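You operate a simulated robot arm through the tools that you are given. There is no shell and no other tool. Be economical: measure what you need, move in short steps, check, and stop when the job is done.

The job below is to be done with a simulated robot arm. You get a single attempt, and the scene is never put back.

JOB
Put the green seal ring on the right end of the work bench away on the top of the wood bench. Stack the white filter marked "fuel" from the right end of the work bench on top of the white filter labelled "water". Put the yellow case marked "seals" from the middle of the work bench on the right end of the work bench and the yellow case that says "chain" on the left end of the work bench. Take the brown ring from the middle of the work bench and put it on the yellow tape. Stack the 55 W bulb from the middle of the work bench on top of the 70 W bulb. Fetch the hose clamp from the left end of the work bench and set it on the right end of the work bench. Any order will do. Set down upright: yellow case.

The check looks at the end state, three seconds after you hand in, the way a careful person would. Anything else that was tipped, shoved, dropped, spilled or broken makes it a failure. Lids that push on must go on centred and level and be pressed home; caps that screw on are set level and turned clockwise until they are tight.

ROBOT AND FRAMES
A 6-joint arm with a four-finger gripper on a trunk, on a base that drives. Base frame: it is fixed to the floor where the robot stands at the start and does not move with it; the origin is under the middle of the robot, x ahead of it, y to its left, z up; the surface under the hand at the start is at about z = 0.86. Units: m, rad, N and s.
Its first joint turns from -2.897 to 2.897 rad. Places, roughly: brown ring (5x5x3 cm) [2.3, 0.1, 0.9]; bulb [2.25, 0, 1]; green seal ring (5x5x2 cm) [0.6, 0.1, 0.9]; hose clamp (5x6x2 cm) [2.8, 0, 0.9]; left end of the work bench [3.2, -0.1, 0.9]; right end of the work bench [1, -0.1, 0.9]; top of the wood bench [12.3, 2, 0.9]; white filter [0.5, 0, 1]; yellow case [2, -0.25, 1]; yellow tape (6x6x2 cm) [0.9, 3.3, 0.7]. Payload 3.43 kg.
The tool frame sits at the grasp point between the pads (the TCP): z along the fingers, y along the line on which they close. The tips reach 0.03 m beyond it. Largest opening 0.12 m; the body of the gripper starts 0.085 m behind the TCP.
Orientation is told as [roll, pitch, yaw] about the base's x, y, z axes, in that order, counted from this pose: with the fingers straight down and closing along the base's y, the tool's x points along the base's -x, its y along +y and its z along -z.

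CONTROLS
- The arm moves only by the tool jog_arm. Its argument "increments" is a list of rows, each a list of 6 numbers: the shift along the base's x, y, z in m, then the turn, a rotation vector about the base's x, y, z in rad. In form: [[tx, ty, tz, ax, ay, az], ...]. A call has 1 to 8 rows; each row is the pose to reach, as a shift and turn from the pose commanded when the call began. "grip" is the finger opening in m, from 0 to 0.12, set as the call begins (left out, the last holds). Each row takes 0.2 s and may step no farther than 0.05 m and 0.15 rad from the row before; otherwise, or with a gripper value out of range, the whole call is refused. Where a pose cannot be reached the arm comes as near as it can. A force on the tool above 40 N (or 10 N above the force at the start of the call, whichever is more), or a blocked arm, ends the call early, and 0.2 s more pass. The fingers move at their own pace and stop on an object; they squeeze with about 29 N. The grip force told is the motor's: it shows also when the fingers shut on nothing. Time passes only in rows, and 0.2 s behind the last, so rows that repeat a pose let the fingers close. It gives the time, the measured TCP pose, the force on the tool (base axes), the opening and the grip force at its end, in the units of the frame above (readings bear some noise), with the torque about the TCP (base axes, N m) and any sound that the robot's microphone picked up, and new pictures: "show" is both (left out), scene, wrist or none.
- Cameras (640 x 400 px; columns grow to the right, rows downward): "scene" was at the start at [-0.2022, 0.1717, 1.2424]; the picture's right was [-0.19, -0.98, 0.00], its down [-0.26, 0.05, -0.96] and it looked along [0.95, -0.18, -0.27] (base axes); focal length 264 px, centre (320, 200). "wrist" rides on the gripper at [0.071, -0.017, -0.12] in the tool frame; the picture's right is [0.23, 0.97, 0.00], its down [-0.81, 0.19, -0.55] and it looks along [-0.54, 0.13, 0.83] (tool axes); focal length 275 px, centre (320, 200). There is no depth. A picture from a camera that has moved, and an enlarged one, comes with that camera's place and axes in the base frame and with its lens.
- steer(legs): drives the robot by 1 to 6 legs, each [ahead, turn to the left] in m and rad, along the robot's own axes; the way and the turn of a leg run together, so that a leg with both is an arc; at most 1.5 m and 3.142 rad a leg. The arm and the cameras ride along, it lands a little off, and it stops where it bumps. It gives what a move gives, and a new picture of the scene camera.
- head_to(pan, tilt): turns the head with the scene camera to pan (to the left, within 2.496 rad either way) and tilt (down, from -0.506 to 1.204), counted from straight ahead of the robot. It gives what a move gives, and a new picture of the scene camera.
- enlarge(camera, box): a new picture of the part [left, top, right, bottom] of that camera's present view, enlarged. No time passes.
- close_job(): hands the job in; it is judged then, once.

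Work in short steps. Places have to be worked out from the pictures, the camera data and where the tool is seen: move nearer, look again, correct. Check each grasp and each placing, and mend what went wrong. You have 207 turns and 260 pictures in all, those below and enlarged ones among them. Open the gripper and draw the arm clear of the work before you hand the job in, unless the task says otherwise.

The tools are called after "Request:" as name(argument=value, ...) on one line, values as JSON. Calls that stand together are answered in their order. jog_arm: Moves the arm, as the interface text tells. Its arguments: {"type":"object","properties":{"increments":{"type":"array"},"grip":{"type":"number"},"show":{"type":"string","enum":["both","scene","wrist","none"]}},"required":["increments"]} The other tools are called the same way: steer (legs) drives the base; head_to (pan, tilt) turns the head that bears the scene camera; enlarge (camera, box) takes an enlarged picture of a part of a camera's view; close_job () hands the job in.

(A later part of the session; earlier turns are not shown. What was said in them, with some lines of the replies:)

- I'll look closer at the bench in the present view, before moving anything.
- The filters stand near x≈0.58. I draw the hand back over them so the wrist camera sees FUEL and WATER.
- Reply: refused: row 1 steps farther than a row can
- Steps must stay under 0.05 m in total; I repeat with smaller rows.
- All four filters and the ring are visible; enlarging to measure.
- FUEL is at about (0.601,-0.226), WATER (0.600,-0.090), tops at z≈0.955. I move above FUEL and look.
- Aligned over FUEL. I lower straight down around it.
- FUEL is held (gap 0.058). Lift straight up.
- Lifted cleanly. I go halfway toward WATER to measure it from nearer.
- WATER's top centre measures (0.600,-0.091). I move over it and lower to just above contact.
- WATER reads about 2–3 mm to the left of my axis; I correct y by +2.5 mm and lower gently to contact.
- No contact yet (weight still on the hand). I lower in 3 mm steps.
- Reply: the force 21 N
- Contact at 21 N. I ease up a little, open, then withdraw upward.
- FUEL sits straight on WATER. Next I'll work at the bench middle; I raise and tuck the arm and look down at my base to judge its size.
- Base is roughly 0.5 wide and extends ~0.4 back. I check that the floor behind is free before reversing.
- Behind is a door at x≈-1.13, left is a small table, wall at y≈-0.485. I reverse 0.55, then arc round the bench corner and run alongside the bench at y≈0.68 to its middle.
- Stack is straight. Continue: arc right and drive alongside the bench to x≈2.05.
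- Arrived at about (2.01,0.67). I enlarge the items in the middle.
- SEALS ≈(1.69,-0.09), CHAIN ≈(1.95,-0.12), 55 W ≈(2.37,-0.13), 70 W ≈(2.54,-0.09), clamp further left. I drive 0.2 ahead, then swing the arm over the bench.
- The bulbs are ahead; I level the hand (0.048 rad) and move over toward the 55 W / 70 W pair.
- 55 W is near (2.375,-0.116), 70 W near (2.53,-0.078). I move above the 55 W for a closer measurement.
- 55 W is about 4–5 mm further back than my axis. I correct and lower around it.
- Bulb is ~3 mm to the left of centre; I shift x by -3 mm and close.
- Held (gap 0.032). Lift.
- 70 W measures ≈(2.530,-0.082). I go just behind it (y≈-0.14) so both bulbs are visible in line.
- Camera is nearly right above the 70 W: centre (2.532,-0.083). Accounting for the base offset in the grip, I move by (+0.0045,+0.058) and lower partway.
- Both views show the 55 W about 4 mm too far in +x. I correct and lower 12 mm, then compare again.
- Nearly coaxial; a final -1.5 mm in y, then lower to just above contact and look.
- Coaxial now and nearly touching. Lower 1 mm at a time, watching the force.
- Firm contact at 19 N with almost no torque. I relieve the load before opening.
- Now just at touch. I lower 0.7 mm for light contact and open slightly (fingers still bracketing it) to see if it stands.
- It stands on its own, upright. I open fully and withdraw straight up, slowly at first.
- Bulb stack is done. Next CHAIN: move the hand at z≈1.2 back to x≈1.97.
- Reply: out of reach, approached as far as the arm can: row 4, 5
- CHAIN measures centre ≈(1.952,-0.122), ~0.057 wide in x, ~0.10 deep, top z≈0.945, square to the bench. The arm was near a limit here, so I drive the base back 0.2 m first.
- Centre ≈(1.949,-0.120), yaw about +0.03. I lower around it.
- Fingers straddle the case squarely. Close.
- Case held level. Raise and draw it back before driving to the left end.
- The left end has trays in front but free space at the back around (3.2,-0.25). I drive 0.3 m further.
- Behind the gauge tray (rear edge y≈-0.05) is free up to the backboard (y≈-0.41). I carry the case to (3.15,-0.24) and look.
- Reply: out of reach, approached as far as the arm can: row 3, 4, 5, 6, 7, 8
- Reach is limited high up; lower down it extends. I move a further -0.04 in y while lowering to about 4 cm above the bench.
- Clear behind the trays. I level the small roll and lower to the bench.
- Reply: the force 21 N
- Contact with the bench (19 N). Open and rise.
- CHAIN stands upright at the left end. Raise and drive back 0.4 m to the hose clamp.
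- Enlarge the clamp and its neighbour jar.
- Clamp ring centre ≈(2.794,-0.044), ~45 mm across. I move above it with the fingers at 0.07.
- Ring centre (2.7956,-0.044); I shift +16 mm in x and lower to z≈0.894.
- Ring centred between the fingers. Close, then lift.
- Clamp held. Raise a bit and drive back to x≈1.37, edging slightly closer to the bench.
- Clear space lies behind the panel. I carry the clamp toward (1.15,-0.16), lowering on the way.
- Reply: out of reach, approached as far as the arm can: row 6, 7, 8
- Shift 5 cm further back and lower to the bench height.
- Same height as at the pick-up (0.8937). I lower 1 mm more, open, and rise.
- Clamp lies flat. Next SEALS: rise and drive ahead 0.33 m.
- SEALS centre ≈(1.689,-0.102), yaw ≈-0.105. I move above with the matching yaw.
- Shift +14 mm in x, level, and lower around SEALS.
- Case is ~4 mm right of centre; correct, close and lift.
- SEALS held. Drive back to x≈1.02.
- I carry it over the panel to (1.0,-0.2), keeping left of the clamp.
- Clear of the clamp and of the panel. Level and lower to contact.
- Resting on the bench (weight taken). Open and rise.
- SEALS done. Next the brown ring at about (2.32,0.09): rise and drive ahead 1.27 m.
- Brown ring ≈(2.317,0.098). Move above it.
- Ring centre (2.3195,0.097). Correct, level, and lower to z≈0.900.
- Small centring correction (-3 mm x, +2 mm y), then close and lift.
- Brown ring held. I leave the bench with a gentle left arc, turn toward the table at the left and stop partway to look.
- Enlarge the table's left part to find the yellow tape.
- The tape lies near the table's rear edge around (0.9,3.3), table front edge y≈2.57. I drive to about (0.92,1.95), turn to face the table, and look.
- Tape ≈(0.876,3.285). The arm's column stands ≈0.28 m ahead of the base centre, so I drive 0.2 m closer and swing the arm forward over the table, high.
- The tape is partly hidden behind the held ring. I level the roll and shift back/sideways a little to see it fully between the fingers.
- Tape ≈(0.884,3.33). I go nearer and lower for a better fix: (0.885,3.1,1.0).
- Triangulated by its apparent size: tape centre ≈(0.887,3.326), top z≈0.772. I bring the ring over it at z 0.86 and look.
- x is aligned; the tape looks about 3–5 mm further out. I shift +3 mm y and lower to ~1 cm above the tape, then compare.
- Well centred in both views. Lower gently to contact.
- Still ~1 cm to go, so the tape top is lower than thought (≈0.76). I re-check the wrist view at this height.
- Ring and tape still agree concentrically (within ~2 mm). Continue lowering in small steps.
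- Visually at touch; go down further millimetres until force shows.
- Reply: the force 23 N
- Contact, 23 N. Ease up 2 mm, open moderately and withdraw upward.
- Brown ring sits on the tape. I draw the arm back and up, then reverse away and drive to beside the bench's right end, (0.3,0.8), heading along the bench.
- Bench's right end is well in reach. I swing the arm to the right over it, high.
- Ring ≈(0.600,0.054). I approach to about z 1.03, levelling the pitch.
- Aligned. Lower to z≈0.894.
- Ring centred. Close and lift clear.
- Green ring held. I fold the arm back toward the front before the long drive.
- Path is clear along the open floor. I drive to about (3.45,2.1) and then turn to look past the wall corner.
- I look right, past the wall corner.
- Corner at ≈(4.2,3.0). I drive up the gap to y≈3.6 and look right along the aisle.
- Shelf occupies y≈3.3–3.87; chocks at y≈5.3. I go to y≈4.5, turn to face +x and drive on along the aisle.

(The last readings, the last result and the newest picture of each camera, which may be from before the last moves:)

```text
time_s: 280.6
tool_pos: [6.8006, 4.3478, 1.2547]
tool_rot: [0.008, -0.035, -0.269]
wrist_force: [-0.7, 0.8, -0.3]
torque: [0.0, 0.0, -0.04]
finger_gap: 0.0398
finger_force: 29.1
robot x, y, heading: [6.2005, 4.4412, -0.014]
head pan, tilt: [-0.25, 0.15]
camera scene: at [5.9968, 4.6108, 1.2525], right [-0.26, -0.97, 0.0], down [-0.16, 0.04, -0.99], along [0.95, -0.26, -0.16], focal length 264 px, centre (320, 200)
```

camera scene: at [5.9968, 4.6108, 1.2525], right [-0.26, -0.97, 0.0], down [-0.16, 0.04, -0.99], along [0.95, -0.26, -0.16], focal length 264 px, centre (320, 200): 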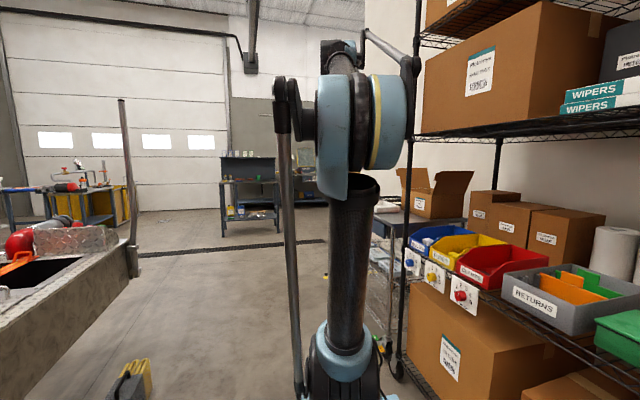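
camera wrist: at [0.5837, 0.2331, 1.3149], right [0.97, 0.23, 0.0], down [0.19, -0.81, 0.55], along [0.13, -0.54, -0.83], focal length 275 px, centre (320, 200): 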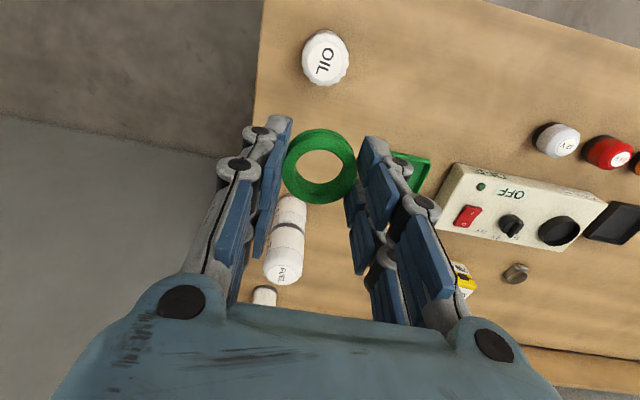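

Continue along the aisle 2 m, then look again.

Request:
steer(legs=[[1.5, 0.015], [0.6, 0]])

Request:
head_to(pan=-0.75, tilt=0.15)

```text
time_s: 291.2
tool_pos: [8.9068, 4.3689, 1.2549]
tool_rot: [0.008, -0.036, -0.24]
wrist_force: [0.0, 0.0, 0.5]
torque: [-0.03, 0.0, -0.01]
finger_gap: 0.0399
finger_force: 28.4
robot x, y, heading: [8.3042, 4.4456, 0.015]
head pan, tilt: [-0.25, 0.15]
camera scene: at [8.0968, 4.6109, 1.2525], right [-0.23, -0.97, 0.0], down [-0.16, 0.03, -0.99], along [0.96, -0.23, -0.16], focal length 264 px, centre (320, 200)
```

scene: 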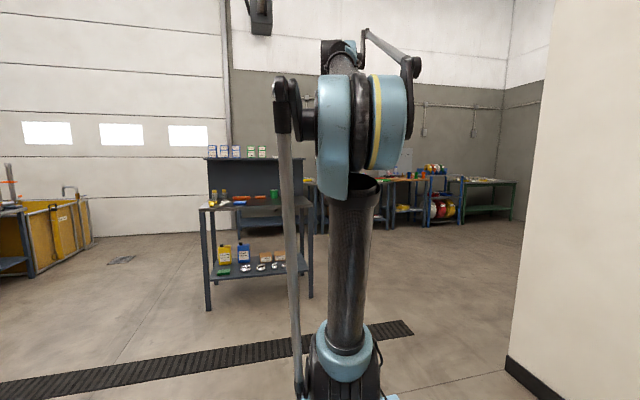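

```text
time_s: 292.2
tool_pos: [8.8924, 4.3696, 1.2613]
tool_rot: [0.012, -0.047, -0.241]
wrist_force: [-0.3, -0.6, 0.5]
torque: [0.0, 0.0, -0.01]
finger_gap: 0.04
finger_force: 29.2
robot x, y, heading: [8.3053, 4.4481, 0.016]
head pan, tilt: [-0.75, 0.15]
camera scene: at [8.0754, 4.5703, 1.2528], right [-0.67, -0.74, 0.01], down [-0.12, 0.1, -0.99], along [0.73, -0.66, -0.16], focal length 264 px, centre (320, 200)
```

scene: 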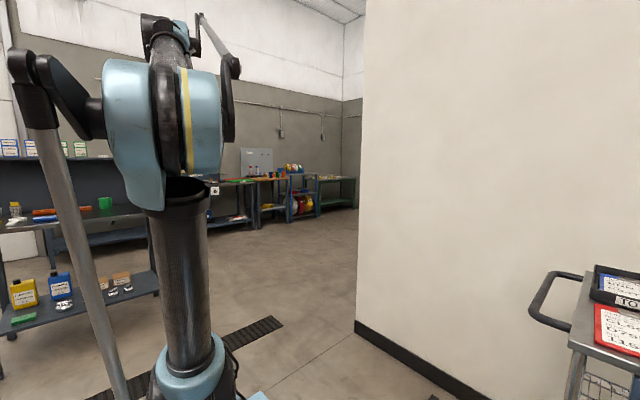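

Wood bench should appear at column ≈268; I enlarge there.

Request:
enlarge(camera="scene", box=[190, 130, 370, 242])

```text
3.56 times, centred on (280, 186) of scene
camera zoom: at [8.0754, 4.5703, 1.2528], right [-0.67, -0.74, 0.01], down [-0.12, 0.1, -0.99], along [0.73, -0.66, -0.16], focal length 937 px, centre (462, 250)
```

zoom: 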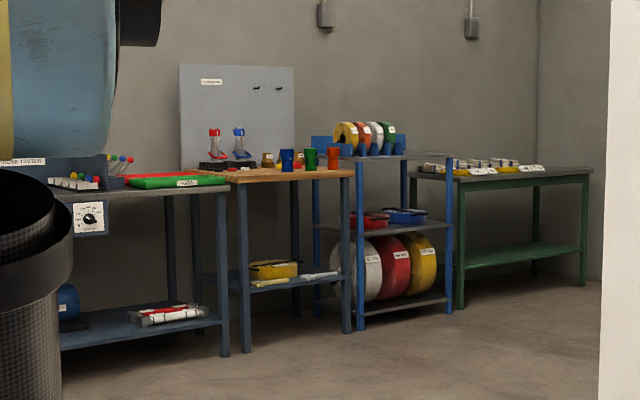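

Wood bench front edge ≈x 12.1, y 1.72–2.4, with items at the rear. I drive round the corner to about (11.05,2.25), facing it.

Request:
steer(legs=[[0.4, 0], [0, -0.76], [1.5, 0], [1.5, 0], [0.15, 0], [0, 0.745]])

Request:
head_to(pan=0.0, tilt=0.35)

```text
time_s: 314.3
tool_pos: [11.6122, 2.2504, 1.2623]
tool_rot: [0.012, -0.049, -0.257]
wrist_force: [-0.5, -0.9, -0.2]
torque: [0.01, 0.02, 0.02]
finger_gap: 0.0398
finger_force: 29.3
robot x, y, heading: [11.0211, 2.3291, 0.006]
head pan, tilt: [-0.75, 0.15]
camera scene: at [10.798, 2.4585, 1.2528], right [-0.68, -0.73, 0.01], down [-0.12, 0.1, -0.99], along [0.72, -0.67, -0.16], focal length 264 px, centre (320, 200)
```

scene: 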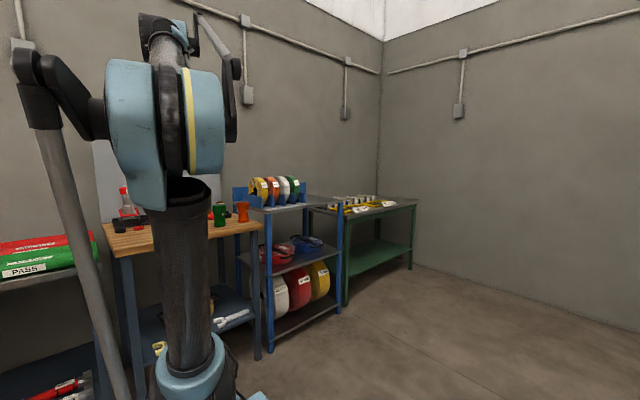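

```text
time_s: 315.4
tool_pos: [11.5966, 2.2495, 1.2696]
tool_rot: [0.015, -0.059, -0.257]
wrist_force: [0.1, -0.9, -1.0]
torque: [-0.01, 0.0, -0.01]
finger_gap: 0.0399
finger_force: 28.8
robot x, y, heading: [11.0267, 2.3364, 0.003]
head pan, tilt: [0.0, 0.351]
camera scene: at [10.8231, 2.5217, 1.2338], right [0.0, -1.0, 0.0], down [-0.36, 0.0, -0.93], along [0.93, 0.0, -0.36], focal length 264 px, centre (320, 200)
```

scene: 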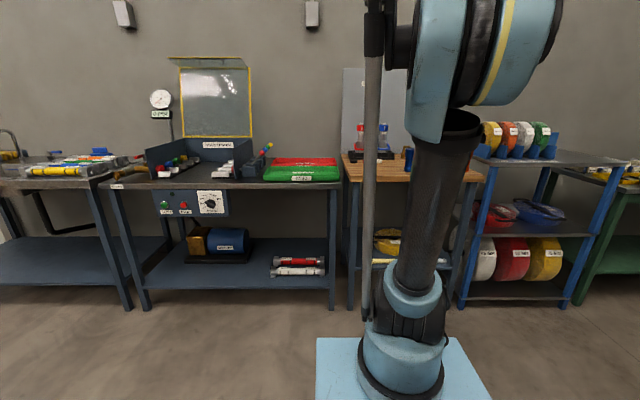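

Bench front edge x≈12.03, y 1.72–2.40. Drive 0.3 m closer and use the wrist camera over the top.

Request:
steer(legs=[[0.3, -0.02]])

Request:
jog_arm(increments=[[0.02, -0.035, 0.0, 0, 0.015, 0.03], [0.04, -0.07, 0.0, 0, 0.03, 0.06], [0.05, -0.11, 0.0, 0, 0.045, 0.1], [0.06, -0.15, 0.0, 0, 0.059, 0.14], [0.06, -0.15, 0.0, 0, 0.059, 0.14]], show="wrist")

```text
time_s: 317.5
tool_pos: [11.9008, 2.2352, 1.2693]
tool_rot: [0.015, -0.059, -0.28]
wrist_force: [0.0, 0.4, -0.6]
torque: [-0.01, 0.02, -0.02]
finger_gap: 0.04
finger_force: 29.2
robot x, y, heading: [11.3282, 2.3301, -0.02]
head pan, tilt: [0.0, 0.351]
camera scene: at [11.1333, 2.523, 1.2338], right [-0.02, -1.0, 0.0], down [-0.36, 0.01, -0.93], along [0.93, -0.02, -0.36], focal length 264 px, centre (320, 200)
```

scene: 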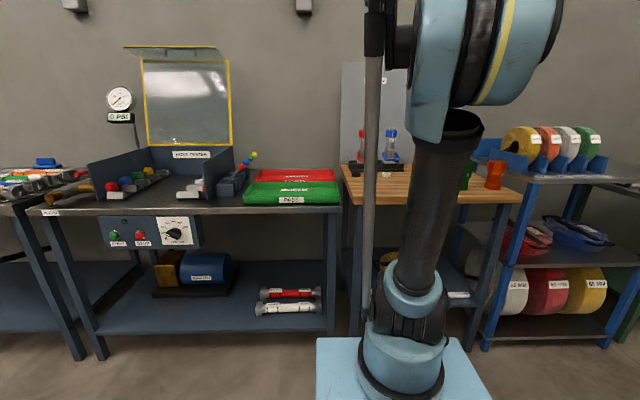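

```text
time_s: 318.7
tool_pos: [11.943, 2.0852, 1.2764]
tool_rot: [0.006, -0.012, -0.137]
wrist_force: [0.4, -0.7, -0.4]
torque: [0.02, 0.01, 0.01]
finger_gap: 0.0401
finger_force: 29.6
robot x, y, heading: [11.3326, 2.3288, -0.024]
head pan, tilt: [0.0, 0.351]
camera wrist: at [11.8693, 2.0773, 1.3961], right [-0.09, 1.0, 0.0], down [0.82, 0.08, 0.56], along [0.56, 0.06, -0.83], focal length 275 px, centre (320, 200)
```

wrist: 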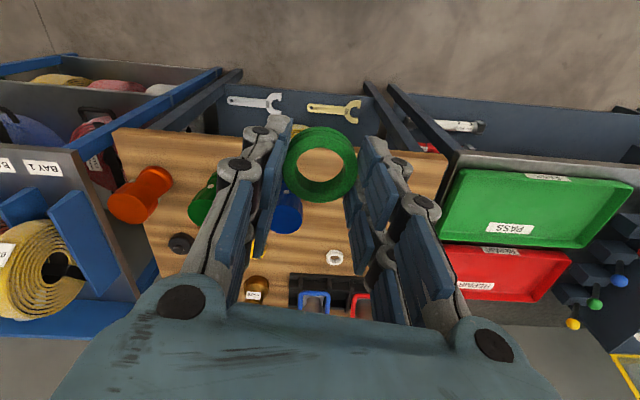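

The front-left part of the bench top (y≈2.2–2.35) looks free. I move the hand so the spot shows between the fingers.

Request:
jog_arm(increments=[[-0.035, 0.03, 0, 0, 0, 0.03], [-0.07, 0.06, 0, 0, 0, 0.06], [-0.1, 0.09, 0, 0, 0, 0.09], [-0.13, 0.12, 0, 0, 0, 0.12], [-0.14, 0.155, 0, 0, 0.011, 0.137], [-0.14, 0.155, 0, 0, 0.011, 0.137]], show="wrist")

```text
time_s: 320.1
tool_pos: [11.8034, 2.2409, 1.2751]
tool_rot: [0.007, -0.001, -0.003]
wrist_force: [-0.3, -0.4, 0.4]
torque: [0.0, -0.02, 0.01]
finger_gap: 0.0402
finger_force: 29.0
robot x, y, heading: [11.3308, 2.3304, -0.024]
head pan, tilt: [0.0, 0.351]
camera wrist: at [11.7327, 2.2229, 1.395], right [-0.23, 0.97, 0.0], down [0.81, 0.19, 0.56], along [0.54, 0.13, -0.83], focal length 275 px, centre (320, 200)
```

wrist: 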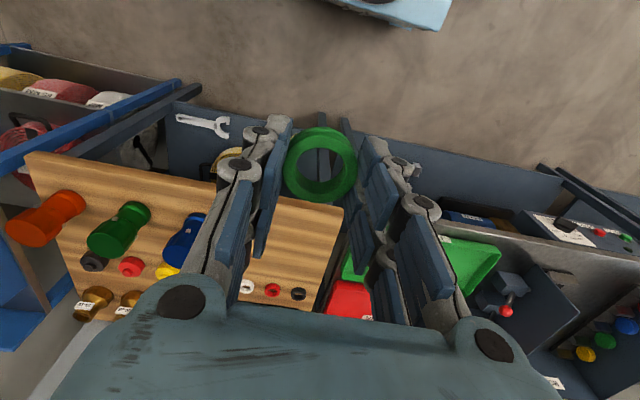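

Free spot centre ≈(12.2,2.24), small fittings are 20 cm behind it and the cups to the right. I bring the ring over it and lower.

Request:
jog_arm(increments=[[0.044, 0, -0.02, 0, 0, 0], [0.088, 0, -0.04, 0, 0, 0], [0.132, 0, -0.06, 0, 0, 0], [0.176, 0, -0.08, 0, 0, 0], [0.22, 0, -0.1, 0, 0, 0], [0.264, 0, -0.12, 0, 0, 0], [0.308, 0, -0.14, 0, 0, 0], [0.352, 0, -0.16, 0, 0, 0]], show="none")

Request:
jog_arm(increments=[[0.02, 0, -0.03, 0, 0, 0], [0.04, 0, -0.07, 0, 0, 0], [0.045, 0, -0.11, 0, 0, 0], [0.045, 0, -0.15, 0, 0, 0], [0.045, 0, -0.18, 0, 0, 0], [0.045, 0, -0.18, 0, 0, 0]], show="both")

```text
time_s: 321.9
tool_pos: [12.1572, 2.2411, 1.1151]
tool_rot: [0.005, -0.002, -0.001]
wrist_force: [-1.3, -0.2, 0.3]
torque: [0.02, -0.07, -0.02]
finger_gap: 0.0401
finger_force: 28.9
robot x, y, heading: [11.3318, 2.3323, -0.022]
head pan, tilt: [0.0, 0.351]
```

```text
time_s: 323.3
tool_pos: [12.205, 2.241, 0.9348]
tool_rot: [0.006, -0.001, -0.003]
wrist_force: [0.6, -0.8, 0.1]
torque: [-0.02, -0.02, 0.01]
finger_gap: 0.04
finger_force: 29.0
robot x, y, heading: [11.3262, 2.3307, -0.021]
head pan, tilt: [0.0, 0.351]
camera scene: at [11.1334, 2.523, 1.2338], right [-0.02, -1.0, 0.0], down [-0.36, 0.01, -0.93], along [0.93, -0.02, -0.36], focal length 264 px, centre (320, 200)
camera wrist: at [12.1334, 2.2234, 1.0547], right [-0.23, 0.97, 0.0], down [0.81, 0.19, 0.56], along [0.54, 0.13, -0.83], focal length 275 px, centre (320, 200)
```

scene: 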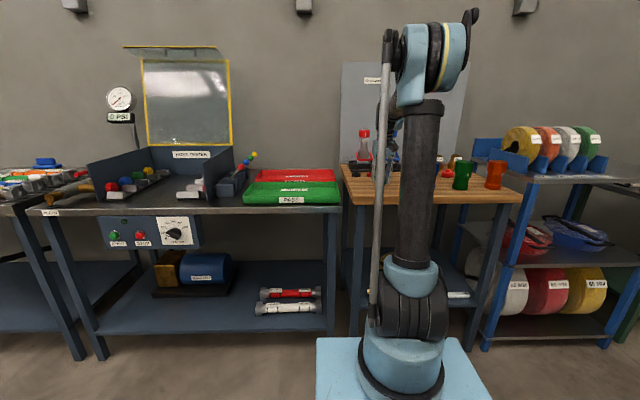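
wrist: 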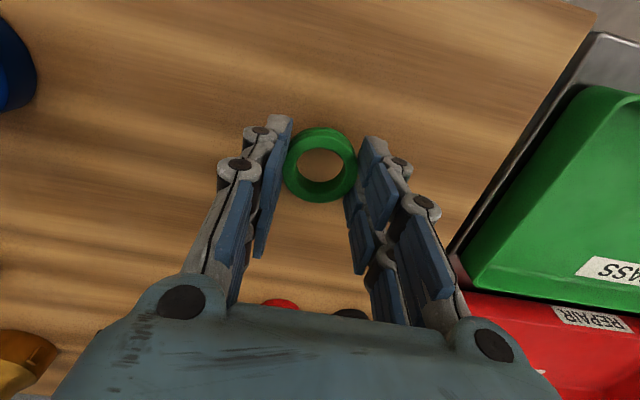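

Well clear. Lower gently toward contact.

Request:
jog_arm(increments=[[0, 0, -0.015, 0, 0, 0], [0, 0, -0.025, 0, 0, 0], [0, 0, -0.032, 0, 0, 0], [0, 0, -0.036, 0, 0, 0], [0, 0, -0.036, 0, 0, 0]], show="none")

Request:
jog_arm(increments=[[0, 0, -0.002, 0, 0, 0], [0, 0, -0.004, 0, 0, 0], [0, 0, -0.004, 0, 0, 0]], show="wrist")

```text
time_s: 324.0
tool_pos: [12.1926, 2.241, 0.9217]
tool_rot: [0.007, -0.016, -0.001]
wrist_force: [2.9, -0.1, -2.4]
torque: [0.04, 0.27, 0.01]
finger_gap: 0.0401
finger_force: 28.8
robot x, y, heading: [11.3312, 2.3268, -0.024]
head pan, tilt: [0.0, 0.351]
stopped in row 3: the force on the tool passed its limit at 47 N (the readings are from after the stop); the commanded pose is now the measured one
```

```text
time_s: 324.8
tool_pos: [12.1918, 2.2411, 0.9187]
tool_rot: [0.005, -0.015, -0.001]
wrist_force: [-0.6, -0.2, 0.0]
torque: [0.02, 0.0, -0.03]
finger_gap: 0.0401
finger_force: 29.0
robot x, y, heading: [11.3258, 2.3296, -0.024]
head pan, tilt: [0.0, 0.351]
camera wrist: at [12.1196, 2.2236, 1.0375], right [-0.23, 0.97, 0.0], down [0.8, 0.19, 0.57], along [0.55, 0.13, -0.82], focal length 275 px, centre (320, 200)
```

wrist: 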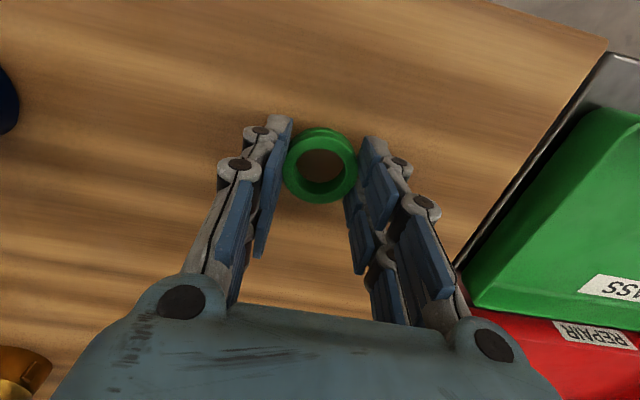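

It touched hard around z≈0.913 and backed off. I level and lower again in small steps.

Request:
jog_arm(increments=[[0, 0, -0.002, 0, 0.015, 0], [0, 0, -0.003, 0, 0.015, 0], [0, 0, -0.003, 0, 0.015, 0]], show="none")

Request:
jog_arm(increments=[[0, 0, -0.002, 0, 0, 0], [0, 0, -0.002, 0, 0, 0]], show="none")

```text
time_s: 325.6
tool_pos: [12.1932, 2.2414, 0.9146]
tool_rot: [0.007, -0.001, -0.002]
wrist_force: [0.1, 0.6, -0.6]
torque: [0.0, -0.03, 0.0]
finger_gap: 0.0402
finger_force: 28.6
robot x, y, heading: [11.3329, 2.3288, -0.024]
head pan, tilt: [0.0, 0.351]
```

```text
time_s: 326.2
tool_pos: [12.1926, 2.2411, 0.9135]
tool_rot: [0.005, -0.001, -0.001]
wrist_force: [-0.2, -0.6, 2.6]
torque: [-0.01, -0.07, 0.02]
finger_gap: 0.04
finger_force: 28.6
robot x, y, heading: [11.3296, 2.3294, -0.02]
head pan, tilt: [0.0, 0.351]
```

Light contact (2.6 N). I lower 1 mm more, then open and rise.

Request:
jog_arm(increments=[[0, 0, -0.001, 0, 0, 0], [0, 0, -0.001, 0, 0, 0]], show="none")

Request:
jog_arm(increments=[[0, 0, 0, 0, 0, 0], [0, 0, 0, 0, 0, 0], [0, 0, 0, 0, 0, 0]], grip=0.08, show="wrist")

Request:
jog_arm(increments=[[0, 0, 0.04, 0, 0, 0], [0, 0, 0.08, 0, 0, 0], [-0.01, 0, 0.12, 0, 0, 0], [-0.03, 0, 0.16, 0, 0, 0], [-0.06, 0, 0.2, 0, 0, 0], [-0.1, 0, 0.23, 0, 0, 0], [-0.14, 0, 0.25, 0, 0, 0], [-0.18, 0, 0.27, 0, 0, 0]], show="wrist")

```text
time_s: 326.8
tool_pos: [12.192, 2.2413, 0.9129]
tool_rot: [0.006, -0.001, -0.003]
wrist_force: [3.5, -1.6, 19.7]
torque: [-0.1, -0.17, -0.02]
finger_gap: 0.0403
finger_force: 28.8
robot x, y, heading: [11.3272, 2.3291, -0.026]
head pan, tilt: [0.0, 0.351]
```

```text
time_s: 327.6
tool_pos: [12.1923, 2.2401, 0.9128]
tool_rot: [0.005, -0.001, -0.003]
wrist_force: [1.3, -0.9, 0.4]
torque: [-0.02, 0.02, 0.01]
finger_gap: 0.0801
finger_force: 0.0
robot x, y, heading: [11.3317, 2.3295, -0.025]
head pan, tilt: [0.0, 0.351]
camera wrist: at [12.1213, 2.2236, 1.0325], right [-0.23, 0.97, 0.0], down [0.81, 0.19, 0.55], along [0.54, 0.13, -0.83], focal length 275 px, centre (320, 200)
```

wrist: 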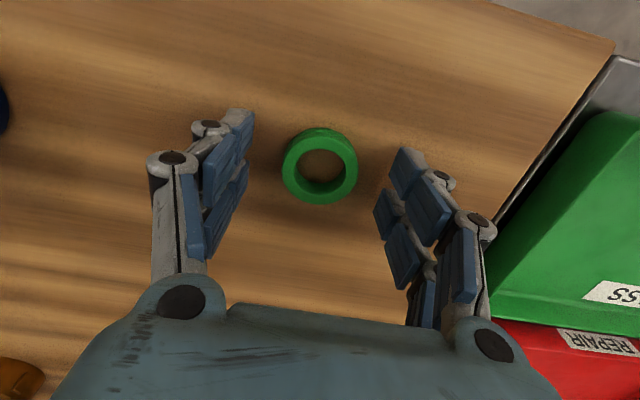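

```text
time_s: 329.4
tool_pos: [12.0119, 2.24, 1.1816]
tool_rot: [0.006, -0.001, -0.001]
wrist_force: [0.3, 0.1, -0.3]
torque: [0.02, 0.06, 0.02]
finger_gap: 0.08
finger_force: 0.1
robot x, y, heading: [11.3297, 2.3298, -0.025]
head pan, tilt: [0.0, 0.351]
camera wrist: at [11.9422, 2.2226, 1.302], right [-0.23, 0.97, 0.0], down [0.81, 0.19, 0.55], along [0.54, 0.13, -0.83], focal length 275 px, centre (320, 200)
```

wrist: 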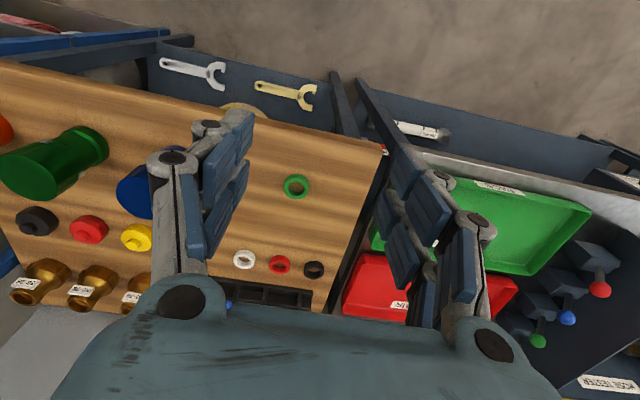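

Green ring lies flat on the wood bench. I draw the arm fully clear.

Request:
jog_arm(increments=[[-0.04, 0, 0.02, 0, 0, 0], [-0.08, 0, 0.04, 0, 0, 0], [-0.12, 0, 0.05, 0, 0, 0], [-0.16, 0, 0.06, 0, 0, 0], [-0.16, 0, 0.06, 0, 0, 0]], grip=0.12, show="scene")

```text
time_s: 330.6
tool_pos: [11.8518, 2.2423, 1.243]
tool_rot: [0.004, 0.0, -0.001]
wrist_force: [0.1, -0.4, 0.4]
torque: [-0.01, 0.01, 0.02]
finger_gap: 0.1199
finger_force: 0.2
robot x, y, heading: [11.3316, 2.3306, -0.028]
head pan, tilt: [0.0, 0.351]
camera scene: at [11.1333, 2.523, 1.2338], right [-0.02, -1.0, 0.0], down [-0.36, 0.01, -0.93], along [0.93, -0.02, -0.36], focal length 264 px, centre (320, 200)
```

scene: 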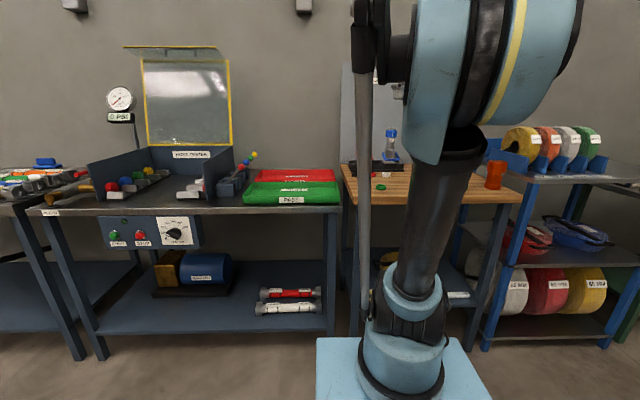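

All placements are made and the arm is clear; handing in.

Request:
close_job()

```text
The job is handed in.
```

I finished all seven moves and handed the job in; each placement looked right in the pictures taken afterwards, and I know of nothing else tipped or moved:
- **Green seal ring:** flat on top of the wood bench.
- **"Fuel" filter:** on top of the "water" filter.
- **"Seals" case:** upright on the right end of the work bench.
- **"Chain" case:** upright on the left end of the work bench.
- **Brown ring:** on the yellow tape.
- **55 W bulb:** on top of the 70 W bulb.
- **Hose clamp:** on the right end of the work bench.
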